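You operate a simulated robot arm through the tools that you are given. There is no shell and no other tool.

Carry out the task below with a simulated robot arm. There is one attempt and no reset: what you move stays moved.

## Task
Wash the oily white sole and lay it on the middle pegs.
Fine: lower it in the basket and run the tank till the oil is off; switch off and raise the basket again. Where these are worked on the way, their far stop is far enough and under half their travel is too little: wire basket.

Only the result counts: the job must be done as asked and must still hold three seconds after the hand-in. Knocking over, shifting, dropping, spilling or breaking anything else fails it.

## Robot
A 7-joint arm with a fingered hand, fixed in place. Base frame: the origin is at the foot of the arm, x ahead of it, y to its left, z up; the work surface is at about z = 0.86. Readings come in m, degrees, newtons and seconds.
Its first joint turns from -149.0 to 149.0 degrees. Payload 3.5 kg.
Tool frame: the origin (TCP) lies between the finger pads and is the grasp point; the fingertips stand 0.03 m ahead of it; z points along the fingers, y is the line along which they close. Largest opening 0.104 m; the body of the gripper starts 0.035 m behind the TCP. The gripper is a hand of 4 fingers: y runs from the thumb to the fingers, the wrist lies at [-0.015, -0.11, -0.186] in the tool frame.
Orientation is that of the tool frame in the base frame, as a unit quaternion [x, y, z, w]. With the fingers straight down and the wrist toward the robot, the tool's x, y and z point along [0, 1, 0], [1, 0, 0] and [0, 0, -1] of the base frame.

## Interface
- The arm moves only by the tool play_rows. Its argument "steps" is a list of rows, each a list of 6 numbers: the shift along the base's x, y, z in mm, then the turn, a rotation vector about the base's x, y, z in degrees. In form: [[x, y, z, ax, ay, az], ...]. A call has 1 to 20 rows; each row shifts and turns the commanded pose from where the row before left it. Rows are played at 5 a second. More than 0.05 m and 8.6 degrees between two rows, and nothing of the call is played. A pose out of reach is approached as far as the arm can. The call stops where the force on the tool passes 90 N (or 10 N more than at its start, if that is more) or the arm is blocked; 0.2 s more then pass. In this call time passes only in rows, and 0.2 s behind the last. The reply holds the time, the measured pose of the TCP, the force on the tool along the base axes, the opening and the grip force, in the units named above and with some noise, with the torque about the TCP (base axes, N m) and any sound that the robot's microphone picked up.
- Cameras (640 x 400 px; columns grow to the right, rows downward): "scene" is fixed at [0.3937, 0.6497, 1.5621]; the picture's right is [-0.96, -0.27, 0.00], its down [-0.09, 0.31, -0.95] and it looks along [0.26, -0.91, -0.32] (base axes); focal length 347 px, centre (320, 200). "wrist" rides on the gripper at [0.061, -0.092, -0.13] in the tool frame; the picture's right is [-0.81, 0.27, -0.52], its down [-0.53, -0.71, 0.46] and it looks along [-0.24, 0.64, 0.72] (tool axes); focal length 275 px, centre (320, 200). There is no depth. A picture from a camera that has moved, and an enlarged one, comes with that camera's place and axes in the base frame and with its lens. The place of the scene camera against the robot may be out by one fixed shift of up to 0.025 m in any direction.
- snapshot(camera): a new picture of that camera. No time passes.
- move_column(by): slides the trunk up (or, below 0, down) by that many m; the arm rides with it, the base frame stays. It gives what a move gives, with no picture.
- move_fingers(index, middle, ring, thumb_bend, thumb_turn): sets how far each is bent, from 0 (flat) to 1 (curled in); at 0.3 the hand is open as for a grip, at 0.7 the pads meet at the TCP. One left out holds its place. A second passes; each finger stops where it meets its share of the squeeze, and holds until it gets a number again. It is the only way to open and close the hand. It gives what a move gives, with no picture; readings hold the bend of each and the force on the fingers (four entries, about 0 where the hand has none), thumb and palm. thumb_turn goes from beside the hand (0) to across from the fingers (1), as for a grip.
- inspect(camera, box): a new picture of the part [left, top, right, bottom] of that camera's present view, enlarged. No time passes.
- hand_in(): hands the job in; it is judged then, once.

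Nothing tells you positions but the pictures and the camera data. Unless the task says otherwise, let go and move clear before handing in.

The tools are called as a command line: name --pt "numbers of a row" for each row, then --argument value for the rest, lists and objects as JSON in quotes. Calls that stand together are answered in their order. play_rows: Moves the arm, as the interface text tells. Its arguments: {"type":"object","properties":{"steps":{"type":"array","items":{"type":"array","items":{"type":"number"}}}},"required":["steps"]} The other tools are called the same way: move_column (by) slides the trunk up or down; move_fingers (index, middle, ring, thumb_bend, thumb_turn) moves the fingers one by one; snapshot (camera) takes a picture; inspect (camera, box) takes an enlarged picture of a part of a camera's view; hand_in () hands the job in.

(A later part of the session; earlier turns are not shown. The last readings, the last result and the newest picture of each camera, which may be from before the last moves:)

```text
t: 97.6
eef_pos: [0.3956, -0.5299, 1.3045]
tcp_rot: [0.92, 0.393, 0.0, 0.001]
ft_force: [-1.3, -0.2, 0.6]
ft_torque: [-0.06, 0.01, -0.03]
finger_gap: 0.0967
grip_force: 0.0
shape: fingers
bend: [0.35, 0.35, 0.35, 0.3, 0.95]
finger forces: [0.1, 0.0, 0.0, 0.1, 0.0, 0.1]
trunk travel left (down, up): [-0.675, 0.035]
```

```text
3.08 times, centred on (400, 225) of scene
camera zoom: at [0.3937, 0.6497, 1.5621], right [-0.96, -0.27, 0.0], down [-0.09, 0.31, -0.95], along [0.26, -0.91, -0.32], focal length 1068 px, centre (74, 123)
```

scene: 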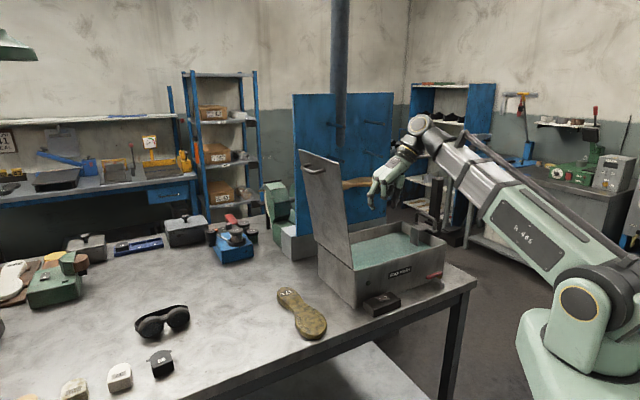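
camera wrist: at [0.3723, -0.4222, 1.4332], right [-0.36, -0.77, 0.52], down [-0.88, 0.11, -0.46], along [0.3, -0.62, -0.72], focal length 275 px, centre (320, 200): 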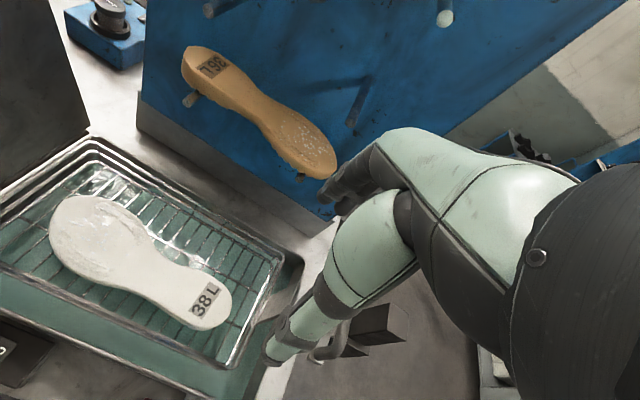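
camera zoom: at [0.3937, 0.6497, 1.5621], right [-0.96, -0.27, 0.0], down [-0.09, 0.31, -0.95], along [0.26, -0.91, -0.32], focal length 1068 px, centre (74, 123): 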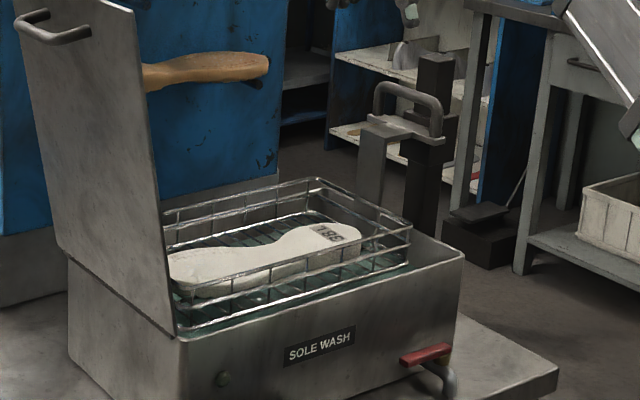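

inspect --camera "wrist" --box '[20, 170, 270, 350]'

inspect --camera "wrist" --box '[140, 0, 480, 200]'

```text
2.22 times, centred on (145, 260) of wrist
camera zoom: at [0.3723, -0.4222, 1.4332], right [-0.36, -0.77, 0.52], down [-0.88, 0.11, -0.46], along [0.3, -0.62, -0.72], focal length 612 px, centre (709, 67)
```

zoom: 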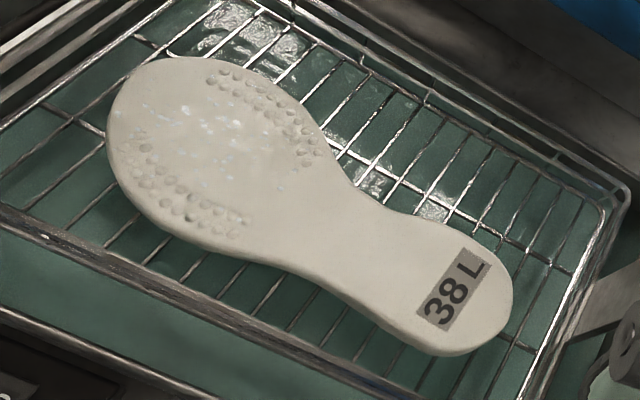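

```text
1.88 times, centred on (310, 100) of wrist
camera zoom: at [0.3723, -0.4222, 1.4332], right [-0.36, -0.77, 0.52], down [-0.88, 0.11, -0.46], along [0.3, -0.62, -0.72], focal length 518 px, centre (339, 388)
```

zoom: 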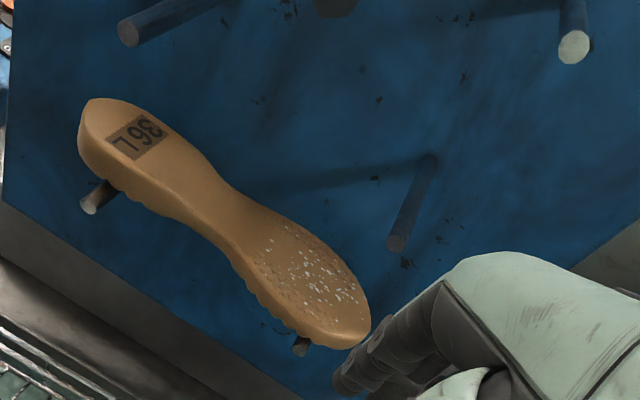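

The sole is clean. I go down to grip it again at the waist.

play_rows --pt "26.5 18.1 0 0 0 0" --pt "26.5 18.1 0 0 0 0" --pt "26.5 18.1 0 0 0 0" --pt "0 0 -45 0 0 0" --pt "0 0 -45 0 0 0" --pt "0 0 -45 0 0 0" --pt "0 0 -45 0 0 0" --pt "0 0 -30 0 0 0"

snapshot --camera "wrist"

inspect --camera "scene" --box '[330, 180, 450, 290]'

```text
t: 99.4
eef_pos: [0.4763, -0.476, 1.0919]
tcp_rot: [0.92, 0.391, 0.001, 0.0]
ft_force: [0.2, 0.1, -0.1]
ft_torque: [-0.04, -0.01, 0.02]
finger_gap: 0.0968
grip_force: 0.0
shape: fingers
bend: [0.35, 0.35, 0.35, 0.3, 0.96]
finger forces: [0.0, 0.0, 0.1, 0.0, 0.1, 0.0]
trunk travel left (down, up): [-0.675, 0.035]
```

```text
taken
camera wrist: at [0.4521, -0.3677, 1.2221], right [-0.36, -0.77, 0.52], down [-0.88, 0.11, -0.46], along [0.3, -0.62, -0.72], focal length 275 px, centre (320, 200)
```

wrist: 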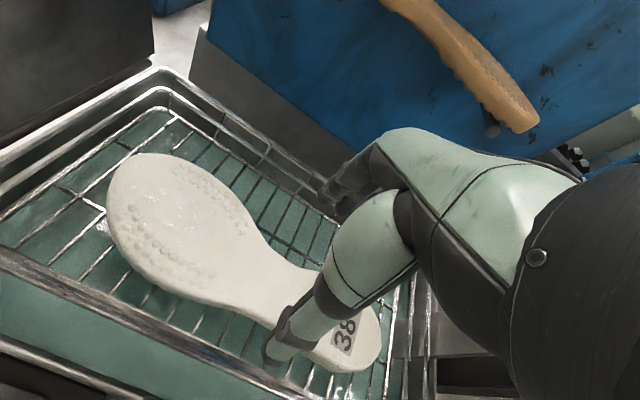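

```text
3.64 times, centred on (390, 235) of scene
camera zoom: at [0.3937, 0.6497, 1.5621], right [-0.96, -0.27, 0.0], down [-0.09, 0.31, -0.95], along [0.26, -0.91, -0.32], focal length 1262 px, centre (66, 73)
```

zoom: 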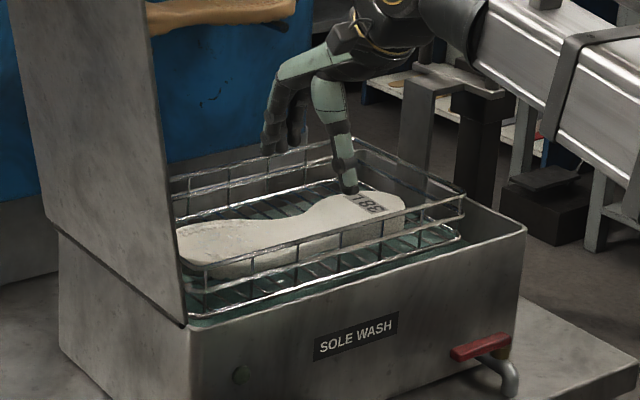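

play_rows --pt "0 0 -30 0 0 0" --pt "0 0 -20 0 0 0" --pt "0 0 -12 0 0 0"

play_rows --pt "0 0 -5 0 0 0" --pt "0 0 -4 0 0 0"

inspect --camera "scene" --box '[350, 190, 430, 270]'

```text
t: 100.2
eef_pos: [0.4766, -0.4774, 1.0314]
tcp_rot: [0.92, 0.391, 0.0, 0.001]
ft_force: [0.5, -0.6, 2.7]
ft_torque: [0.11, 0.12, 0.04]
finger_gap: 0.0983
grip_force: 1.6
shape: fingers
bend: [0.35, 0.35, 0.35, 0.29, 0.96]
finger forces: [0.0, 0.0, 0.0, 0.0, 3.1, 0.0]
trunk travel left (down, up): [-0.675, 0.035]
```

```text
t: 100.8
eef_pos: [0.4763, -0.4762, 1.0234]
tcp_rot: [0.92, 0.392, 0.001, 0.0]
ft_force: [1.0, -0.2, 2.8]
ft_torque: [0.12, 0.14, -0.02]
finger_gap: 0.0974
grip_force: 1.8
shape: fingers
bend: [0.35, 0.35, 0.35, 0.3, 0.95]
finger forces: [0.0, 0.1, 0.1, 0.0, 3.8, 0.1]
trunk travel left (down, up): [-0.675, 0.035]
```

```text
5.00 times, centred on (390, 230) of scene
camera zoom: at [0.3937, 0.6497, 1.5621], right [-0.96, -0.27, 0.0], down [-0.09, 0.31, -0.95], along [0.26, -0.91, -0.32], focal length 1735 px, centre (-30, 50)
```

zoom: 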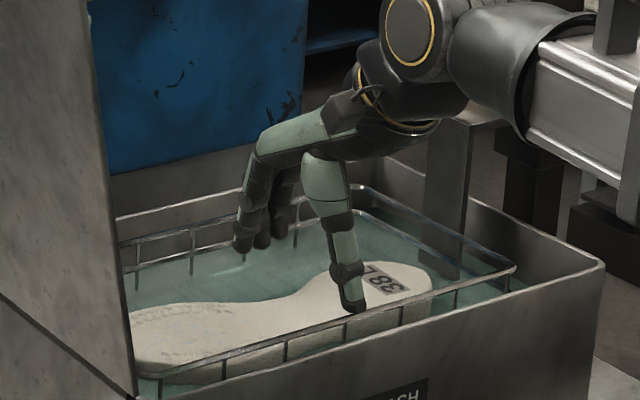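

The thumb came down on the sole's near edge and pushed the basket down a little. I lift off and re-measure the sole.

play_rows --pt "0 0 15 0 0 0" --pt "0 0 40 0 0 0" --pt "0 0 45 0 0 0" --pt "-25 -11 45 0 0 0" --pt "-25 -11 45 0 0 0" --pt "-25 -11 40 0 0 0"

snapshot --camera "wrist"

inspect --camera "wrist" --box '[20, 170, 270, 350]'

inspect --camera "scene" --box '[330, 160, 470, 290]'

```text
refused: row 4 steps farther than a row can; nothing moved
```

```text
taken
camera wrist: at [0.4521, -0.3679, 1.1526], right [-0.36, -0.77, 0.52], down [-0.88, 0.11, -0.46], along [0.3, -0.62, -0.72], focal length 275 px, centre (320, 200)
```

wrist: 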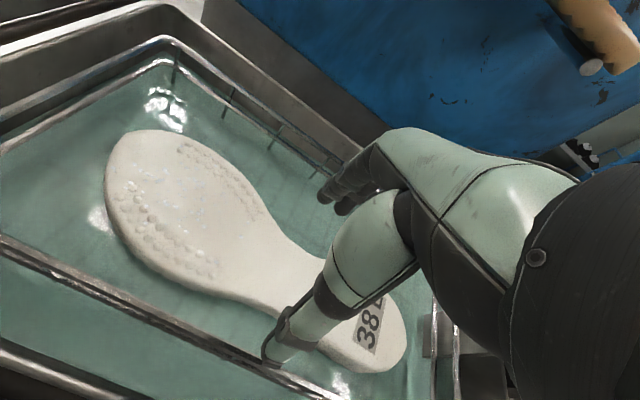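

```text
2.22 times, centred on (145, 260) of wrist
camera zoom: at [0.4521, -0.3679, 1.1526], right [-0.36, -0.77, 0.52], down [-0.88, 0.11, -0.46], along [0.3, -0.62, -0.72], focal length 612 px, centre (709, 67)
```

zoom: 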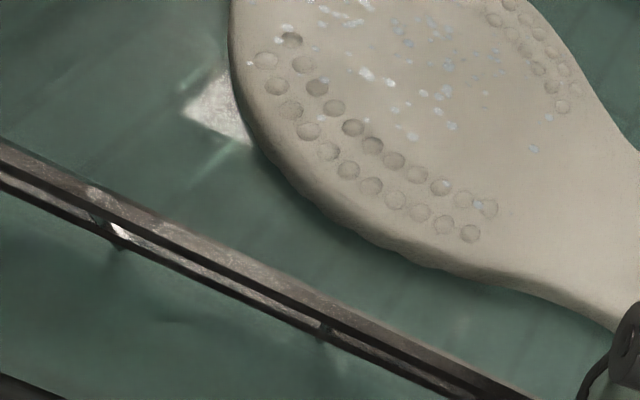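

```text
3.08 times, centred on (400, 225) of scene
camera zoom: at [0.3937, 0.6497, 1.5621], right [-0.96, -0.27, 0.0], down [-0.09, 0.31, -0.95], along [0.26, -0.91, -0.32], focal length 1068 px, centre (74, 123)
```

zoom: 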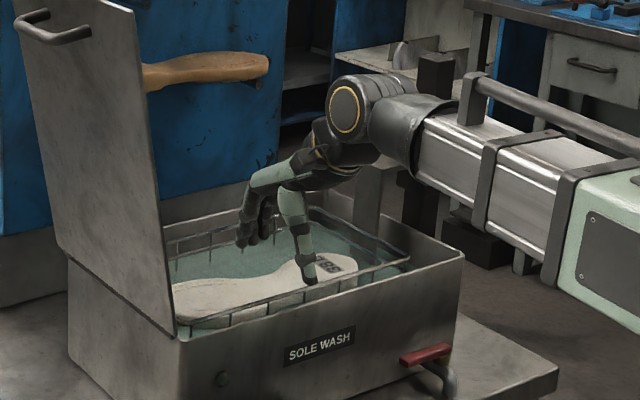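

The thumb grazed the basket's near rim wire and pushed the basket down about 3 cm. I lift free, shift slightly away from the rim, and go down again.

play_rows --pt "0 0 20 0 0 0" --pt "6.8 -0.9 30 0 0 0"

inspect --camera "scene" --box '[350, 190, 430, 270]'

snapshot --camera "wrist"

```text
t: 101.4
eef_pos: [0.4844, -0.4772, 1.0731]
tcp_rot: [0.92, 0.391, 0.0, 0.0]
ft_force: [-0.3, 0.5, 0.8]
ft_torque: [0.0, -0.01, -0.02]
finger_gap: 0.0974
grip_force: 0.1
shape: fingers
bend: [0.35, 0.35, 0.35, 0.3, 0.95]
finger forces: [0.0, 0.0, 0.0, 0.2, 0.0, 0.0]
trunk travel left (down, up): [-0.675, 0.035]
```

```text
5.00 times, centred on (390, 230) of scene
camera zoom: at [0.3937, 0.6497, 1.5621], right [-0.96, -0.27, 0.0], down [-0.09, 0.31, -0.95], along [0.26, -0.91, -0.32], focal length 1735 px, centre (-30, 50)
```

zoom: 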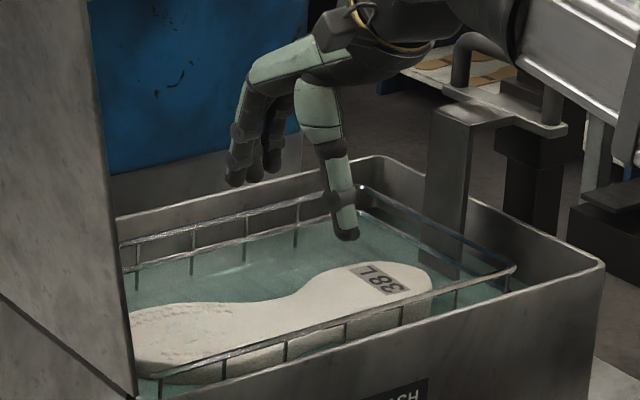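

```text
taken
camera wrist: at [0.4601, -0.3695, 1.2038], right [-0.36, -0.77, 0.52], down [-0.88, 0.11, -0.46], along [0.3, -0.62, -0.72], focal length 275 px, centre (320, 200)
```

wrist: 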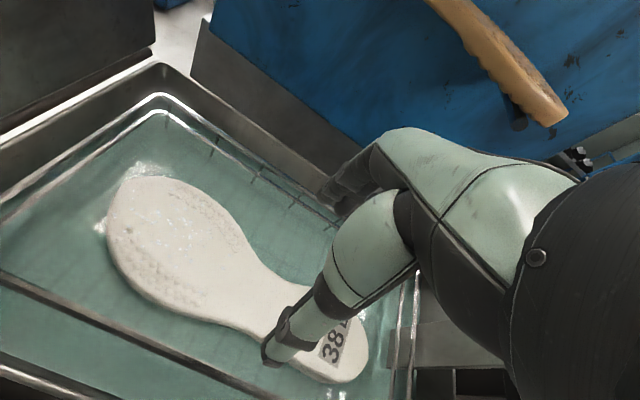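

play_rows --pt "2.9 -2.8 -25 0 0 0" --pt "0 0 -20 0 0 0"

play_rows --pt "0 0 -8 0 0 0" --pt "0 0 -8 0 0 0"

inspect --camera "scene" --box '[350, 190, 430, 270]'

snapshot --camera "wrist"

```text
t: 102.0
eef_pos: [0.4857, -0.4803, 1.0272]
tcp_rot: [0.92, 0.392, 0.001, 0.001]
ft_force: [-0.4, -0.1, 0.4]
ft_torque: [0.03, -0.01, -0.02]
finger_gap: 0.0975
grip_force: 0.1
shape: fingers
bend: [0.35, 0.35, 0.35, 0.3, 0.95]
finger forces: [0.0, 0.0, 0.0, 0.0, 0.0, 0.1]
trunk travel left (down, up): [-0.675, 0.035]
```

```text
t: 102.6
eef_pos: [0.4843, -0.4811, 1.0107]
tcp_rot: [0.92, 0.392, 0.001, 0.001]
ft_force: [-0.1, 0.3, -0.3]
ft_torque: [0.0, -0.01, 0.01]
finger_gap: 0.0975
grip_force: 0.1
shape: fingers
bend: [0.35, 0.35, 0.35, 0.3, 0.95]
finger forces: [0.0, 0.0, 0.0, 0.1, 0.0, 0.0]
trunk travel left (down, up): [-0.675, 0.035]
```

```text
5.00 times, centred on (390, 230) of scene
camera zoom: at [0.3937, 0.6497, 1.5621], right [-0.96, -0.27, 0.0], down [-0.09, 0.31, -0.95], along [0.26, -0.91, -0.32], focal length 1735 px, centre (-30, 50)
```

zoom: 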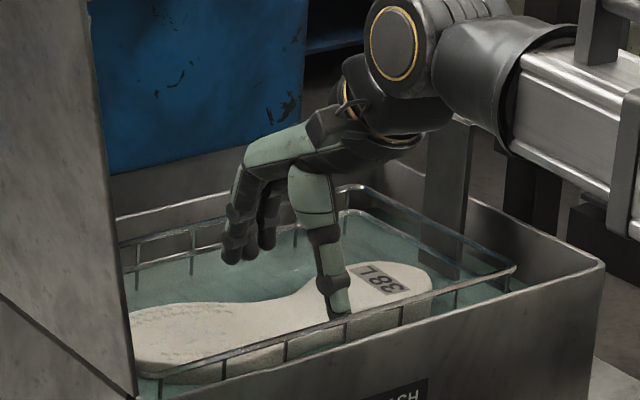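

```text
taken
camera wrist: at [0.4607, -0.3727, 1.1405], right [-0.36, -0.77, 0.52], down [-0.88, 0.11, -0.46], along [0.3, -0.62, -0.72], focal length 275 px, centre (320, 200)
```

wrist: 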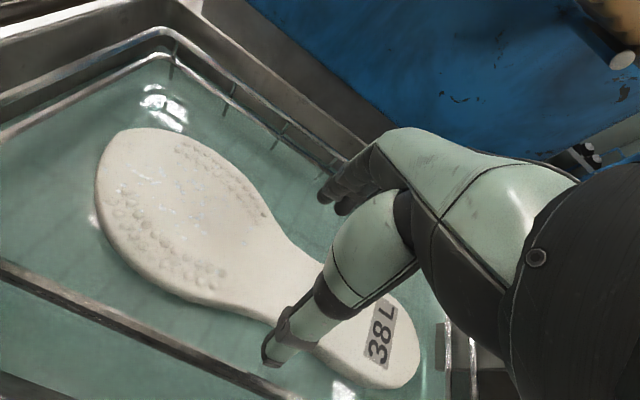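

play_rows --pt "0 0 -6 0 0 0" --pt "0 0 -6 0 0 0"

play_rows --pt "0 0 -5 0 0 0"

inspect --camera "scene" --box '[350, 190, 430, 270]'

```text
t: 103.2
eef_pos: [0.4854, -0.4813, 0.9984]
tcp_rot: [0.92, 0.392, -0.001, 0.001]
ft_force: [-0.5, -0.4, -0.5]
ft_torque: [-0.01, 0.0, 0.02]
finger_gap: 0.0978
grip_force: 0.1
shape: fingers
bend: [0.35, 0.35, 0.35, 0.3, 0.95]
finger forces: [0.0, 0.1, 0.0, 0.0, 0.0, 0.0]
trunk travel left (down, up): [-0.675, 0.035]
```

```text
t: 103.6
eef_pos: [0.4849, -0.4804, 0.9938]
tcp_rot: [0.92, 0.392, 0.001, 0.001]
ft_force: [0.1, 0.7, 0.0]
ft_torque: [-0.03, -0.01, 0.0]
finger_gap: 0.0976
grip_force: 0.1
shape: fingers
bend: [0.35, 0.35, 0.35, 0.3, 0.95]
finger forces: [0.0, 0.0, 0.1, 0.0, 0.0, 0.1]
trunk travel left (down, up): [-0.675, 0.035]
```

```text
5.00 times, centred on (390, 230) of scene
camera zoom: at [0.3937, 0.6497, 1.5621], right [-0.96, -0.27, 0.0], down [-0.09, 0.31, -0.95], along [0.26, -0.91, -0.32], focal length 1735 px, centre (-30, 50)
```

zoom: 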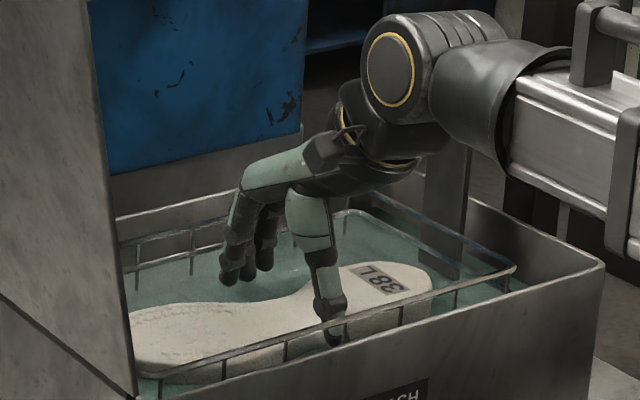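

play_rows --pt "0 0 -3 0 0 0"

move_fingers --index 0.7 --middle 0.7 --ring 0.7 --thumb_bend 0.7

inspect --camera "scene" --box '[350, 190, 430, 270]'

snapshot --camera "wrist"

```text
t: 104.0
eef_pos: [0.4867, -0.4805, 0.9912]
tcp_rot: [0.92, 0.392, 0.0, 0.001]
ft_force: [0.0, 0.1, 0.1]
ft_torque: [0.01, -0.01, 0.0]
finger_gap: 0.0974
grip_force: 0.0
shape: fingers
bend: [0.35, 0.35, 0.35, 0.3, 0.95]
finger forces: [0.1, 0.0, 0.1, 0.0, 0.0, 0.1]
trunk travel left (down, up): [-0.675, 0.035]
```

```text
t: 105.0
eef_pos: [0.4843, -0.4807, 0.9908]
tcp_rot: [0.92, 0.392, 0.0, 0.002]
ft_force: [0.8, -2.0, -0.4]
ft_torque: [0.0, 0.04, 0.02]
finger_gap: 0.0558
grip_force: 20.0
shape: fingers
bend: [0.57, 0.63, 0.62, 0.46, 0.97]
finger forces: [8.1, 6.7, 5.9, 0.1, 18.6, 0.0]
trunk travel left (down, up): [-0.675, 0.035]
```

```text
5.00 times, centred on (390, 230) of scene
camera zoom: at [0.3937, 0.6497, 1.5621], right [-0.96, -0.27, 0.0], down [-0.09, 0.31, -0.95], along [0.26, -0.91, -0.32], focal length 1735 px, centre (-30, 50)
```

zoom: 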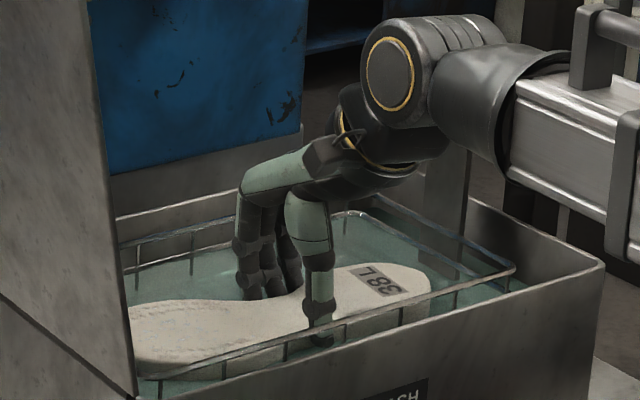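

```text
taken
camera wrist: at [0.4614, -0.3721, 1.1207], right [-0.36, -0.77, 0.52], down [-0.88, 0.11, -0.46], along [0.3, -0.62, -0.72], focal length 275 px, centre (320, 200)
```

wrist: 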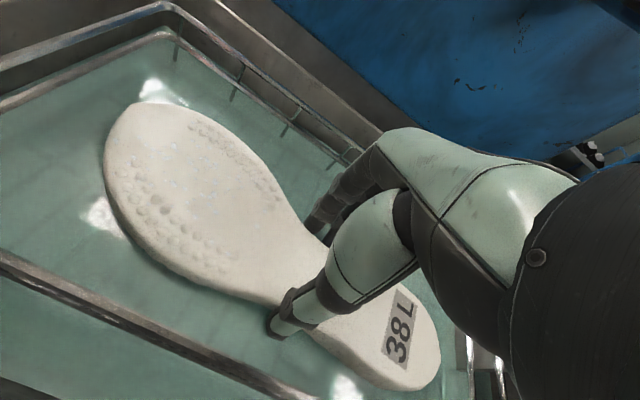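

The sole is gripped at the waist again, just as before. I lift it straight out.

play_rows --pt "0 0 10 0 0 0" --pt "0 0 20 0 0 0" --pt "0 0 30 0 0 0" --pt "0 0 40 0 0 0" --pt "0 0 45 0 0 0" --pt "0 0 45 0 0 0"

snapshot --camera "wrist"

inspect --camera "scene" --box '[320, 120, 470, 290]'

```text
t: 106.4
eef_pos: [0.4869, -0.4791, 1.1808]
tcp_rot: [0.92, 0.391, 0.001, 0.001]
ft_force: [0.2, 0.1, -1.8]
ft_torque: [-0.04, -0.01, 0.02]
finger_gap: 0.0556
grip_force: 19.4
shape: fingers
bend: [0.57, 0.64, 0.63, 0.46, 0.97]
finger forces: [7.7, 6.3, 6.0, 0.0, 18.6, 0.0]
trunk travel left (down, up): [-0.675, 0.035]
```

```text
taken
camera wrist: at [0.4624, -0.3706, 1.3109], right [-0.36, -0.77, 0.52], down [-0.88, 0.11, -0.46], along [0.3, -0.62, -0.72], focal length 275 px, centre (320, 200)
```

wrist: 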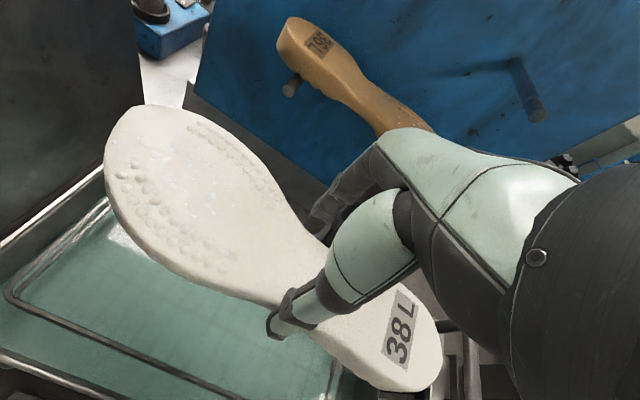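

```text
2.35 times, centred on (395, 205) of scene
camera zoom: at [0.3937, 0.6497, 1.5621], right [-0.96, -0.27, 0.0], down [-0.09, 0.31, -0.95], along [0.26, -0.91, -0.32], focal length 817 px, centre (144, 188)
```

zoom: 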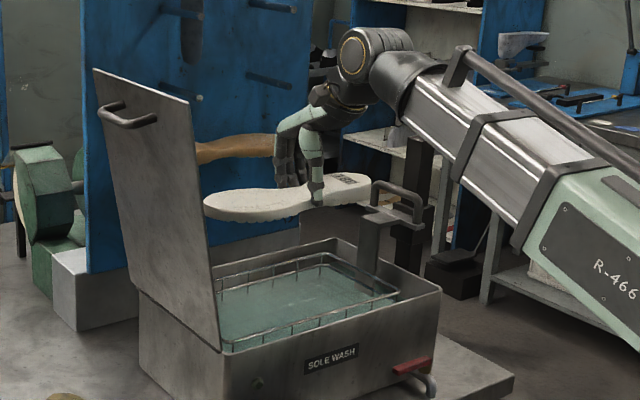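

The sole hangs level. I bring it up to just above the middle pegs' height, in front of them.

play_rows --pt "-4.8 -5 41 0 0 0" --pt "-4.8 -5 41 0 0 0" --pt "-4.8 -5 41 0 0 0" --pt "-4.8 -5 41 0 0 0" --pt "18 -17.4 0 0 0 0" --pt "18 -17.4 0 0 0 0"

snapshot --camera "wrist"

inspect --camera "scene" --box '[290, 90, 450, 200]'

```text
t: 107.8
eef_pos: [0.5027, -0.5349, 1.343]
tcp_rot: [0.92, 0.391, 0.0, 0.0]
ft_force: [-0.4, -0.7, -2.9]
ft_torque: [-0.04, 0.05, 0.01]
finger_gap: 0.0557
grip_force: 18.7
shape: fingers
bend: [0.57, 0.64, 0.63, 0.46, 0.97]
finger forces: [7.8, 6.0, 5.9, 0.0, 18.5, 0.0]
trunk travel left (down, up): [-0.675, 0.035]
```

```text
taken
camera wrist: at [0.4782, -0.4263, 1.4733], right [-0.36, -0.77, 0.52], down [-0.88, 0.11, -0.46], along [0.3, -0.62, -0.72], focal length 275 px, centre (320, 200)
```

wrist: 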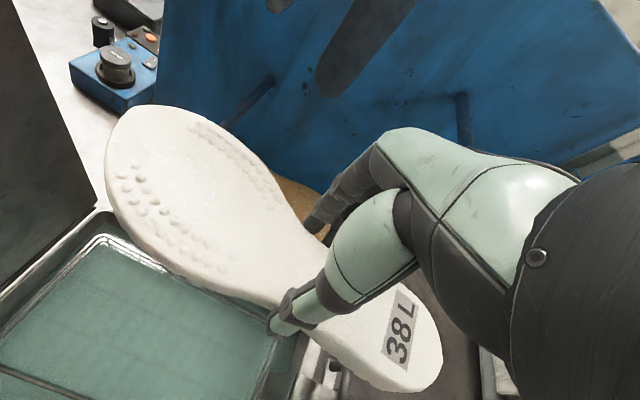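

```text
3.64 times, centred on (370, 145) of scene
camera zoom: at [0.3937, 0.6497, 1.5621], right [-0.96, -0.27, 0.0], down [-0.09, 0.31, -0.95], along [0.26, -0.91, -0.32], focal length 1262 px, centre (138, 400)
```

zoom: 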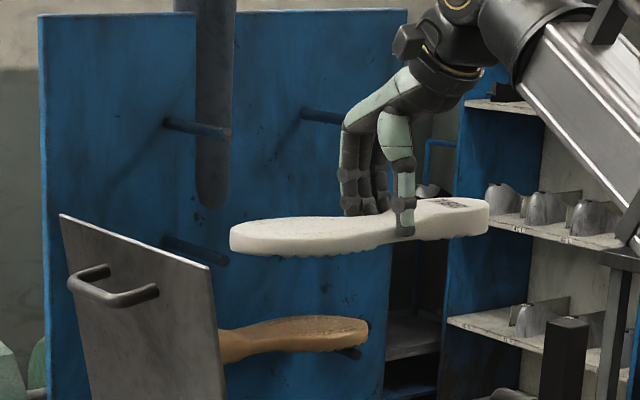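

play_rows --pt "24.6 -23.8 0 0 0 0" --pt "24.6 -23.8 0 0 0 0"

snapshot --camera "wrist"

inspect --camera "scene" --box '[290, 90, 450, 200]'

```text
t: 108.4
eef_pos: [0.5539, -0.5821, 1.3436]
tcp_rot: [0.92, 0.392, 0.001, 0.0]
ft_force: [0.4, 0.6, -0.9]
ft_torque: [-0.02, -0.02, 0.0]
finger_gap: 0.0558
grip_force: 19.7
shape: fingers
bend: [0.57, 0.64, 0.63, 0.46, 0.97]
finger forces: [7.7, 5.9, 5.9, 0.0, 18.5, 0.1]
trunk travel left (down, up): [-0.675, 0.035]
```

```text
taken
camera wrist: at [0.5292, -0.4738, 1.4739], right [-0.36, -0.77, 0.52], down [-0.88, 0.11, -0.46], along [0.3, -0.62, -0.72], focal length 275 px, centre (320, 200)
```

wrist: 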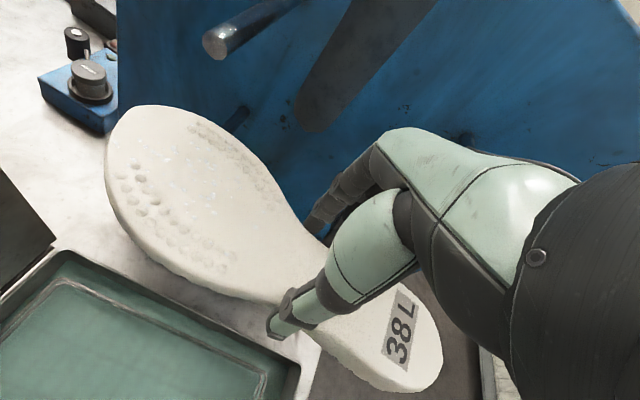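

```text
3.64 times, centred on (370, 145) of scene
camera zoom: at [0.3937, 0.6497, 1.5621], right [-0.96, -0.27, 0.0], down [-0.09, 0.31, -0.95], along [0.26, -0.91, -0.32], focal length 1262 px, centre (138, 400)
```

zoom: 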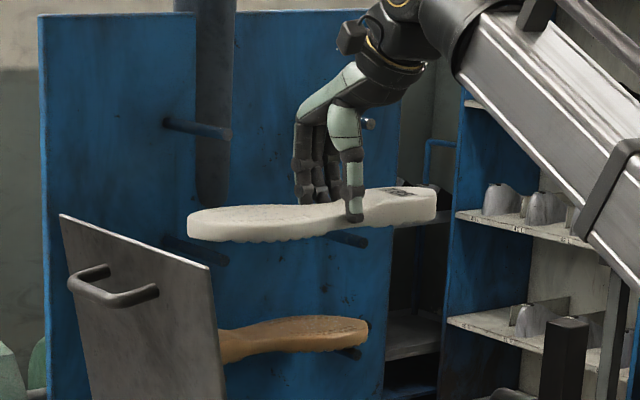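

play_rows --pt "16 -15.5 0 0 0 0" --pt "16 -15.5 0 0 0 0" --pt "16 -15.5 0 0 0 0"

snapshot --camera "wrist"

inspect --camera "scene" --box '[310, 90, 420, 180]'

```text
t: 109.2
eef_pos: [0.6007, -0.6296, 1.3447]
tcp_rot: [0.92, 0.392, 0.001, 0.0]
ft_force: [0.8, 0.1, -1.6]
ft_torque: [-0.03, 0.03, -0.02]
finger_gap: 0.0553
grip_force: 19.2
shape: fingers
bend: [0.57, 0.64, 0.63, 0.46, 0.97]
finger forces: [7.8, 6.0, 5.9, 0.0, 18.4, 0.0]
trunk travel left (down, up): [-0.675, 0.035]
```

```text
taken
camera wrist: at [0.5765, -0.5208, 1.4743], right [-0.36, -0.77, 0.52], down [-0.88, 0.11, -0.46], along [0.3, -0.62, -0.72], focal length 275 px, centre (320, 200)
```

wrist: 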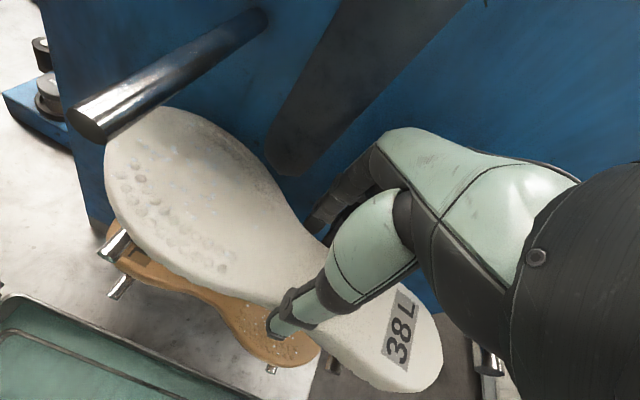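

```text
4.44 times, centred on (365, 135) of scene
camera zoom: at [0.3937, 0.6497, 1.5621], right [-0.96, -0.27, 0.0], down [-0.09, 0.31, -0.95], along [0.26, -0.91, -0.32], focal length 1542 px, centre (120, 489)
```

zoom: 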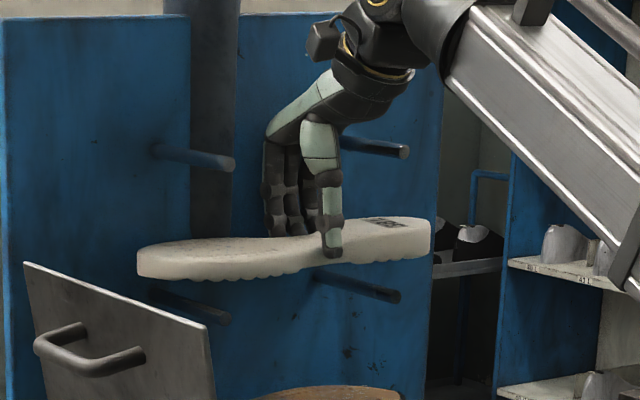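

The sole is above both middle pegs, with both peg tips just showing at its near edge. I lower it gently onto them.

play_rows --pt "0 0 -6 0 0 0" --pt "0 0 -6 0 0 0"

play_rows --pt "0 0 -4 0 0 0"

play_rows --pt "0 0 -3 0 0 0"

inspect --camera "scene" --box '[310, 90, 420, 180]'

```text
t: 109.8
eef_pos: [0.6009, -0.6283, 1.3328]
tcp_rot: [0.921, 0.391, 0.0, 0.0]
ft_force: [-0.5, 0.9, -1.4]
ft_torque: [-0.03, -0.02, 0.03]
finger_gap: 0.0553
grip_force: 18.9
shape: fingers
bend: [0.57, 0.64, 0.63, 0.46, 0.97]
finger forces: [7.8, 5.9, 5.8, 0.0, 18.6, 0.0]
trunk travel left (down, up): [-0.675, 0.035]
```

```text
t: 110.2
eef_pos: [0.5992, -0.6298, 1.3282]
tcp_rot: [0.92, 0.391, 0.0, 0.0]
ft_force: [0.1, 0.3, -2.3]
ft_torque: [0.0, -0.01, 0.01]
finger_gap: 0.0558
grip_force: 18.9
shape: fingers
bend: [0.57, 0.64, 0.63, 0.46, 0.97]
finger forces: [7.9, 6.0, 5.9, 0.0, 18.4, 0.1]
trunk travel left (down, up): [-0.675, 0.035]
```

```text
t: 110.6
eef_pos: [0.5993, -0.6292, 1.3251]
tcp_rot: [0.92, 0.391, 0.001, 0.001]
ft_force: [0.6, 0.4, -1.6]
ft_torque: [-0.02, 0.01, 0.01]
finger_gap: 0.0558
grip_force: 18.7
shape: fingers
bend: [0.57, 0.64, 0.63, 0.46, 0.97]
finger forces: [7.8, 6.0, 5.9, 0.0, 18.5, 0.0]
trunk travel left (down, up): [-0.675, 0.035]
```

```text
4.44 times, centred on (365, 135) of scene
camera zoom: at [0.3937, 0.6497, 1.5621], right [-0.96, -0.27, 0.0], down [-0.09, 0.31, -0.95], along [0.26, -0.91, -0.32], focal length 1542 px, centre (120, 489)
```

zoom: 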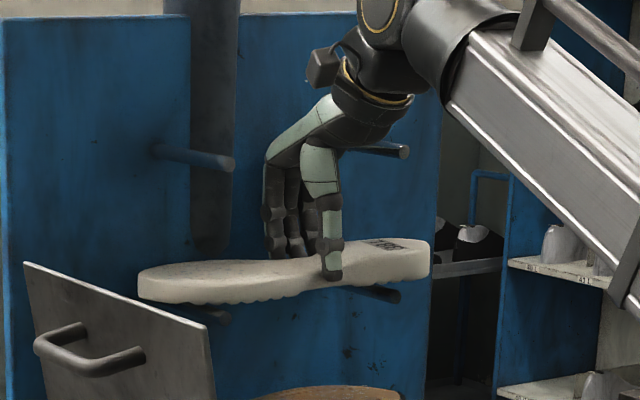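

play_rows --pt "0 0 -3 0 0 0"

play_rows --pt "0 0 -3 0 0 0"

play_rows --pt "0 0 -3 0 0 0"

inspect --camera "scene" --box '[310, 90, 420, 180]'

```text
t: 111.0
eef_pos: [0.6005, -0.6296, 1.3221]
tcp_rot: [0.92, 0.392, 0.001, 0.001]
ft_force: [-0.6, -1.3, -0.8]
ft_torque: [-0.04, -0.03, -0.01]
finger_gap: 0.0556
grip_force: 18.7
shape: fingers
bend: [0.57, 0.64, 0.63, 0.46, 0.97]
finger forces: [7.9, 6.0, 5.9, 0.1, 18.4, 0.0]
trunk travel left (down, up): [-0.675, 0.035]
```

```text
t: 111.4
eef_pos: [0.5992, -0.6286, 1.32]
tcp_rot: [0.92, 0.391, 0.0, 0.002]
ft_force: [0.3, -1.9, 3.3]
ft_torque: [0.13, 0.08, 0.03]
finger_gap: 0.0558
grip_force: 19.7
shape: fingers
bend: [0.57, 0.64, 0.63, 0.46, 0.97]
finger forces: [8.3, 6.1, 6.0, 0.1, 18.9, 0.1]
trunk travel left (down, up): [-0.675, 0.035]
```

```text
t: 111.8
eef_pos: [0.6004, -0.629, 1.3189]
tcp_rot: [0.92, 0.391, 0.001, 0.003]
ft_force: [3.2, -2.7, 17.4]
ft_torque: [0.24, 0.19, 0.07]
finger_gap: 0.056
grip_force: 21.3
shape: fingers
bend: [0.57, 0.64, 0.63, 0.46, 0.97]
finger forces: [8.9, 6.8, 6.8, 0.0, 19.5, 0.0]
trunk travel left (down, up): [-0.675, 0.035]
```

```text
4.44 times, centred on (365, 135) of scene
camera zoom: at [0.3937, 0.6497, 1.5621], right [-0.96, -0.27, 0.0], down [-0.09, 0.31, -0.95], along [0.26, -0.91, -0.32], focal length 1542 px, centre (120, 489)
```

zoom: 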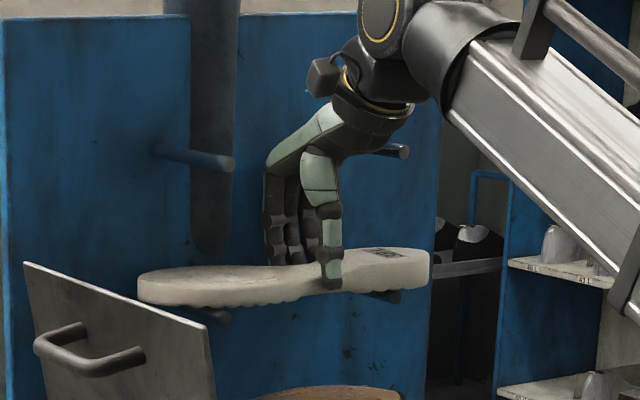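

The sole rests on the pegs. I ease the pressure and open the fingers a little, without reaching the board behind.

play_rows --pt "0 0 2.5 0 0 0"

move_fingers --index 0.48 --middle 0.5 --ring 0.5 --thumb_bend 0.34

inspect --camera "scene" --box '[310, 90, 420, 180]'

snapshot --camera "wrist"

```text
t: 112.2
eef_pos: [0.5992, -0.6301, 1.3192]
tcp_rot: [0.92, 0.391, 0.001, 0.001]
ft_force: [4.0, -3.3, 10.1]
ft_torque: [0.17, 0.06, 0.06]
finger_gap: 0.0554
grip_force: 20.2
shape: fingers
bend: [0.57, 0.64, 0.63, 0.46, 0.97]
finger forces: [9.2, 7.0, 7.0, 0.0, 18.3, 0.0]
trunk travel left (down, up): [-0.675, 0.035]
```

```text
t: 113.2
eef_pos: [0.5987, -0.6292, 1.3193]
tcp_rot: [0.92, 0.391, 0.0, 0.001]
ft_force: [-0.2, 0.4, 0.1]
ft_torque: [0.0, -0.01, 0.01]
finger_gap: 0.075
grip_force: 0.0
shape: fingers
bend: [0.48, 0.5, 0.5, 0.34, 0.96]
finger forces: [0.0, 0.0, 0.1, 0.1, 0.0, 0.0]
trunk travel left (down, up): [-0.675, 0.035]
```

```text
4.44 times, centred on (365, 135) of scene
camera zoom: at [0.3937, 0.6497, 1.5621], right [-0.96, -0.27, 0.0], down [-0.09, 0.31, -0.95], along [0.26, -0.91, -0.32], focal length 1542 px, centre (120, 489)
```

zoom: 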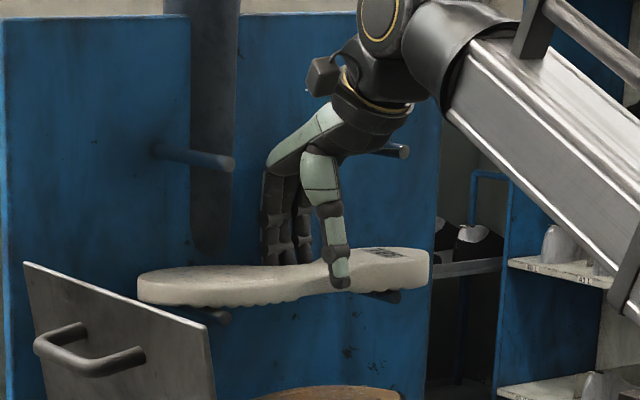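

```text
taken
camera wrist: at [0.5754, -0.5205, 1.4492], right [-0.36, -0.77, 0.52], down [-0.88, 0.11, -0.46], along [0.3, -0.62, -0.72], focal length 275 px, centre (320, 200)
```

wrist: 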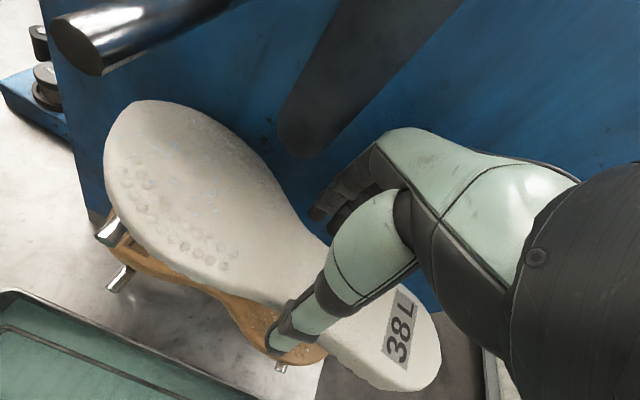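

play_rows --pt "0 0 10 0 0 0" --pt "0 0 15 0 0 0" --pt "0 0 20 0 0 0" --pt "0 0 25 0 0 0"

inspect --camera "scene" --box '[310, 90, 420, 180]'

snapshot --camera "wrist"

```text
t: 114.2
eef_pos: [0.5994, -0.628, 1.3902]
tcp_rot: [0.92, 0.392, 0.0, 0.0]
ft_force: [0.2, -0.6, 0.7]
ft_torque: [0.02, -0.01, 0.03]
finger_gap: 0.0749
grip_force: 0.1
shape: fingers
bend: [0.48, 0.5, 0.5, 0.34, 0.96]
finger forces: [0.0, 0.0, 0.0, 0.1, 0.0, 0.0]
trunk travel left (down, up): [-0.675, 0.035]
```

```text
4.44 times, centred on (365, 135) of scene
camera zoom: at [0.3937, 0.6497, 1.5621], right [-0.96, -0.27, 0.0], down [-0.09, 0.31, -0.95], along [0.26, -0.91, -0.32], focal length 1542 px, centre (120, 489)
```

zoom: 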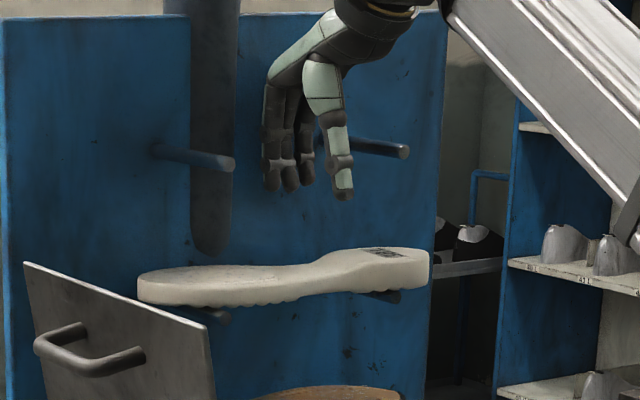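

```text
taken
camera wrist: at [0.5762, -0.5204, 1.52], right [-0.36, -0.77, 0.52], down [-0.88, 0.11, -0.46], along [0.3, -0.62, -0.72], focal length 275 px, centre (320, 200)
```

wrist: 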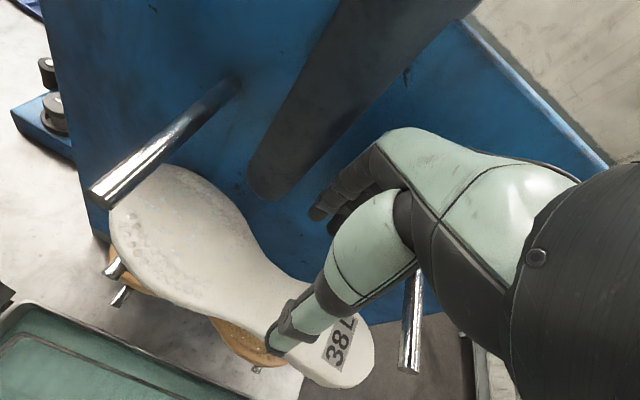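

The sole lies on both middle pegs by itself. I pull the hand straight back out and check.

play_rows --pt "-14 13.5 0 0 0 0" --pt "-28.8 27.8 0 0 0 0" --pt "-28.8 27.8 0 0 0 0" --pt "-28.8 27.8 0 0 0 0" --pt "-28.8 27.8 0 0 0 0" --pt "-28.8 27.8 0 0 0 0"

snapshot --camera "wrist"

inspect --camera "scene" --box '[280, 90, 470, 290]'

```text
t: 115.6
eef_pos: [0.4424, -0.4768, 1.3882]
tcp_rot: [0.92, 0.391, 0.0, 0.0]
ft_force: [-0.3, 0.4, -0.2]
ft_torque: [0.0, 0.01, 0.02]
finger_gap: 0.075
grip_force: 0.0
shape: fingers
bend: [0.48, 0.5, 0.5, 0.34, 0.96]
finger forces: [0.0, 0.0, 0.0, 0.0, 0.0, 0.0]
trunk travel left (down, up): [-0.675, 0.035]
```

```text
taken
camera wrist: at [0.4177, -0.3677, 1.5186], right [-0.36, -0.77, 0.52], down [-0.88, 0.11, -0.46], along [0.3, -0.62, -0.72], focal length 275 px, centre (320, 200)
```

wrist: 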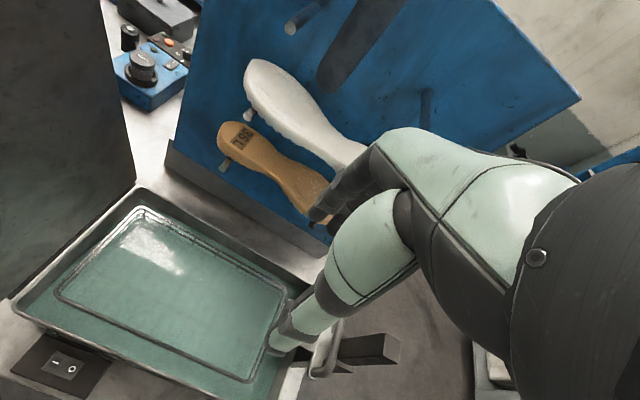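

```text
2.00 times, centred on (375, 190) of scene
camera zoom: at [0.3937, 0.6497, 1.5621], right [-0.96, -0.27, 0.0], down [-0.09, 0.31, -0.95], along [0.26, -0.91, -0.32], focal length 694 px, centre (210, 220)
```

zoom: 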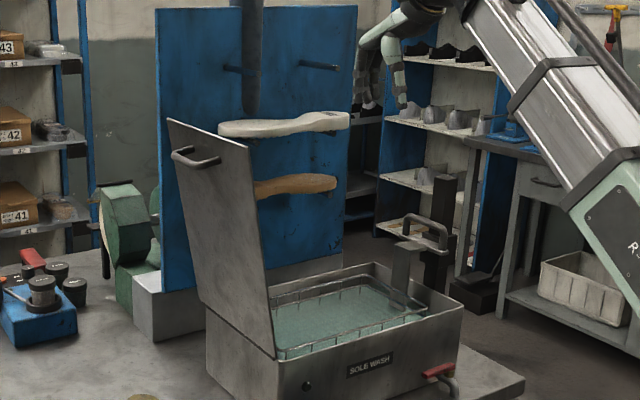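

inspect --camera "scene" --box '[400, 160, 470, 230]'

inspect --camera "wrist" --box '[200, 40, 420, 240]'

```text
5.71 times, centred on (435, 195) of scene
camera zoom: at [0.3937, 0.6497, 1.5621], right [-0.96, -0.27, 0.0], down [-0.09, 0.31, -0.95], along [0.26, -0.91, -0.32], focal length 1983 px, centre (-337, 229)
```

zoom: 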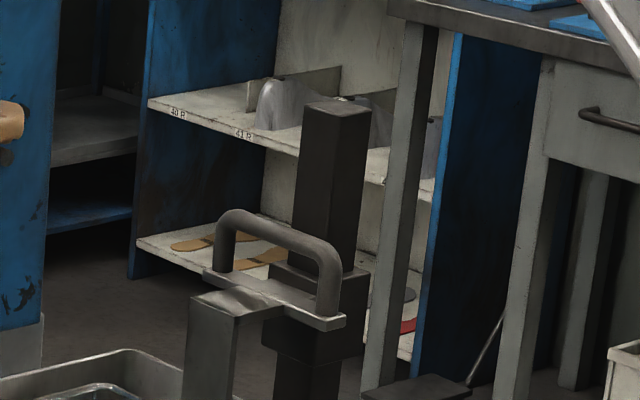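

```text
2.00 times, centred on (310, 140) of wrist
camera zoom: at [0.4177, -0.3677, 1.5186], right [-0.36, -0.77, 0.52], down [-0.88, 0.11, -0.46], along [0.3, -0.62, -0.72], focal length 551 px, centre (340, 320)
```

zoom: 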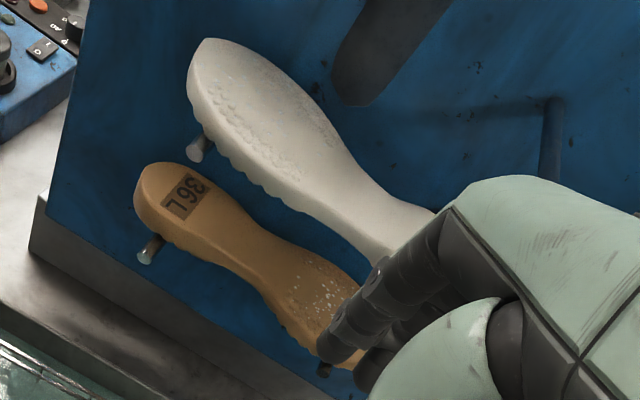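

The sole is laid on the middle pegs. The basket, though, still sits about 4 cm below its top stop from that accidental push, so I go back to hook the handle and raise it fully.

play_rows --pt "-14.9 -18.7 -28.3 -3.43 3.31 0" --pt "-14.9 -18.7 -28.3 -3.43 3.31 0" --pt "-14.9 -18.7 -28.3 -3.43 3.31 0" --pt "0 0 0 0 0 7.5" --pt "0 0 0 0 0 7.5" --pt "0 0 0 0 0 7.5" --pt "0 0 0 0 0 7.5" --pt "0 0 0 0 0 7.5" --pt "0 0 0 0 0 7.5" --pt "0 0 0 0 0 7.5" --pt "0 0 0 0 0 7.5" --pt "0 0 0 0 0 7.5" --pt "0 0 0 0 0 7.5" --pt "0 0 0 0 0 7.5" --pt "0 0 0 0 0 7.5"

move_fingers --index 1.0 --middle 0.48 --ring 1.0 --thumb_bend 0.3 --thumb_turn 0.4

play_rows --pt "-8.2 -10.6 -17 -5.39 5.21 0" --pt "-8.2 -10.6 -17 -5.39 5.21 0" --pt "-8.2 -10.6 -17 -5.39 5.21 0" --pt "-8.2 -10.6 -17 -5.39 5.21 0"

inspect --camera "scene" --box '[390, 130, 480, 230]'

snapshot --camera "wrist"

```text
t: 118.8
eef_pos: [0.396, -0.5325, 1.3037]
tcp_rot: [0.371, 0.92, -0.046, 0.116]
ft_force: [-0.3, -0.7, -0.2]
ft_torque: [-0.02, 0.01, 0.0]
finger_gap: 0.0751
grip_force: 0.0
shape: fingers
bend: [0.48, 0.5, 0.5, 0.34, 0.96]
finger forces: [0.0, 0.0, 0.0, 0.0, 0.1, 0.0]
trunk travel left (down, up): [-0.675, 0.035]
```

```text
t: 119.8
eef_pos: [0.3961, -0.5319, 1.3037]
tcp_rot: [0.371, 0.92, -0.046, 0.116]
ft_force: [0.4, 0.4, -0.3]
ft_torque: [0.0, 0.03, 0.0]
finger_gap: 0.0787
grip_force: 0.0
shape: fingers
bend: [1.0, 0.48, 1.0, 0.3, 0.39]
finger forces: [0.0, 0.0, 0.0, 0.0, 0.1, 0.0]
trunk travel left (down, up): [-0.675, 0.035]
```

```text
t: 120.8
eef_pos: [0.3641, -0.5741, 1.2361]
tcp_rot: [0.329, 0.901, -0.284, 0.014]
ft_force: [-0.9, 0.6, 0.0]
ft_torque: [0.02, -0.02, -0.02]
finger_gap: 0.0786
grip_force: 0.1
shape: fingers
bend: [1.0, 0.48, 1.0, 0.3, 0.39]
finger forces: [0.0, 0.1, 0.0, 0.1, 0.0, 0.0]
trunk travel left (down, up): [-0.675, 0.035]
```

```text
4.00 times, centred on (435, 180) of scene
camera zoom: at [0.3937, 0.6497, 1.5621], right [-0.96, -0.27, 0.0], down [-0.09, 0.31, -0.95], along [0.26, -0.91, -0.32], focal length 1388 px, centre (-140, 280)
```

zoom: 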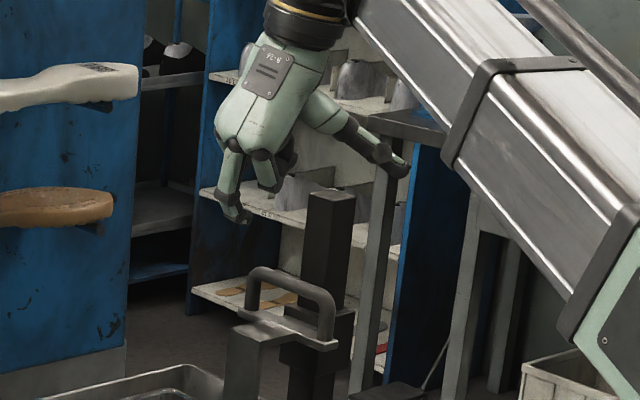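

```text
taken
camera wrist: at [0.2817, -0.5271, 1.3782], right [0.88, -0.03, 0.47], down [-0.08, -0.99, 0.09], along [0.46, -0.12, -0.88], focal length 275 px, centre (320, 200)
```

wrist: 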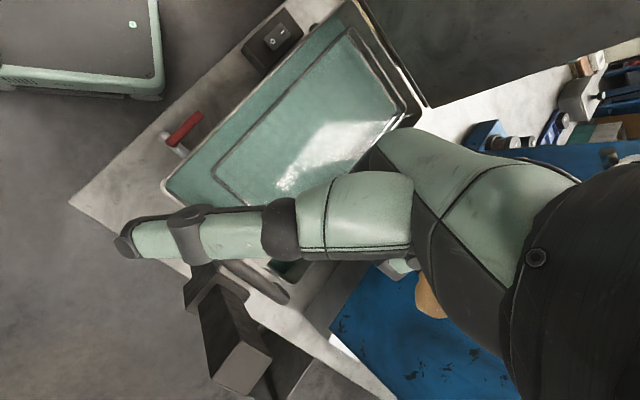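

play_rows --pt "-13.5 -0.5 -26 0 0 0" --pt "-13.5 -0.5 -26.5 0 0 0" --pt "-2.3 -9.4 -15 0 0 0" --pt "-2.3 -9.4 -15 0 0 0"

play_rows --pt "-2.5 -5.1 -10 0 0 0"

inspect --camera "scene" --box '[420, 180, 460, 220]'

```text
t: 121.8
eef_pos: [0.3319, -0.5936, 1.1525]
tcp_rot: [0.329, 0.901, -0.281, 0.015]
ft_force: [0.2, 0.4, 0.1]
ft_torque: [0.01, -0.02, 0.03]
finger_gap: 0.0788
grip_force: 0.1
shape: fingers
bend: [1.0, 0.48, 1.0, 0.3, 0.39]
finger forces: [0.0, 0.0, 0.0, 0.0, 0.0, 0.1]
trunk travel left (down, up): [-0.675, 0.035]
```

```text
t: 122.2
eef_pos: [0.3308, -0.6, 1.1436]
tcp_rot: [0.329, 0.901, -0.282, 0.016]
ft_force: [-0.7, 0.1, -0.1]
ft_torque: [0.0, 0.04, 0.04]
finger_gap: 0.0789
grip_force: 0.0
shape: fingers
bend: [1.0, 0.48, 1.0, 0.3, 0.39]
finger forces: [0.1, 0.0, 0.1, 0.0, 0.0, 0.0]
trunk travel left (down, up): [-0.675, 0.035]
```

```text
10.00 times, centred on (440, 200) of scene
camera zoom: at [0.3937, 0.6497, 1.5621], right [-0.96, -0.27, 0.0], down [-0.09, 0.31, -0.95], along [0.26, -0.91, -0.32], focal length 3471 px, centre (-880, 200)
```

zoom: 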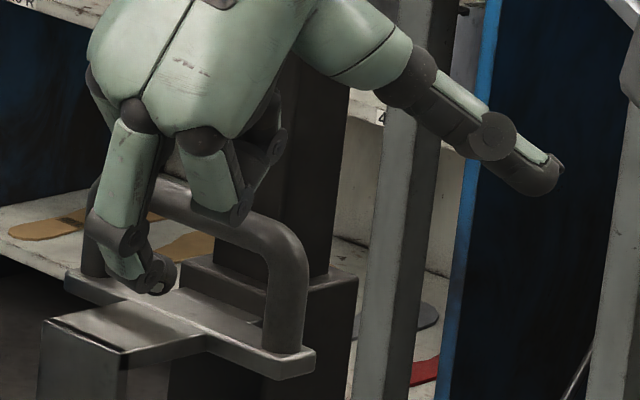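

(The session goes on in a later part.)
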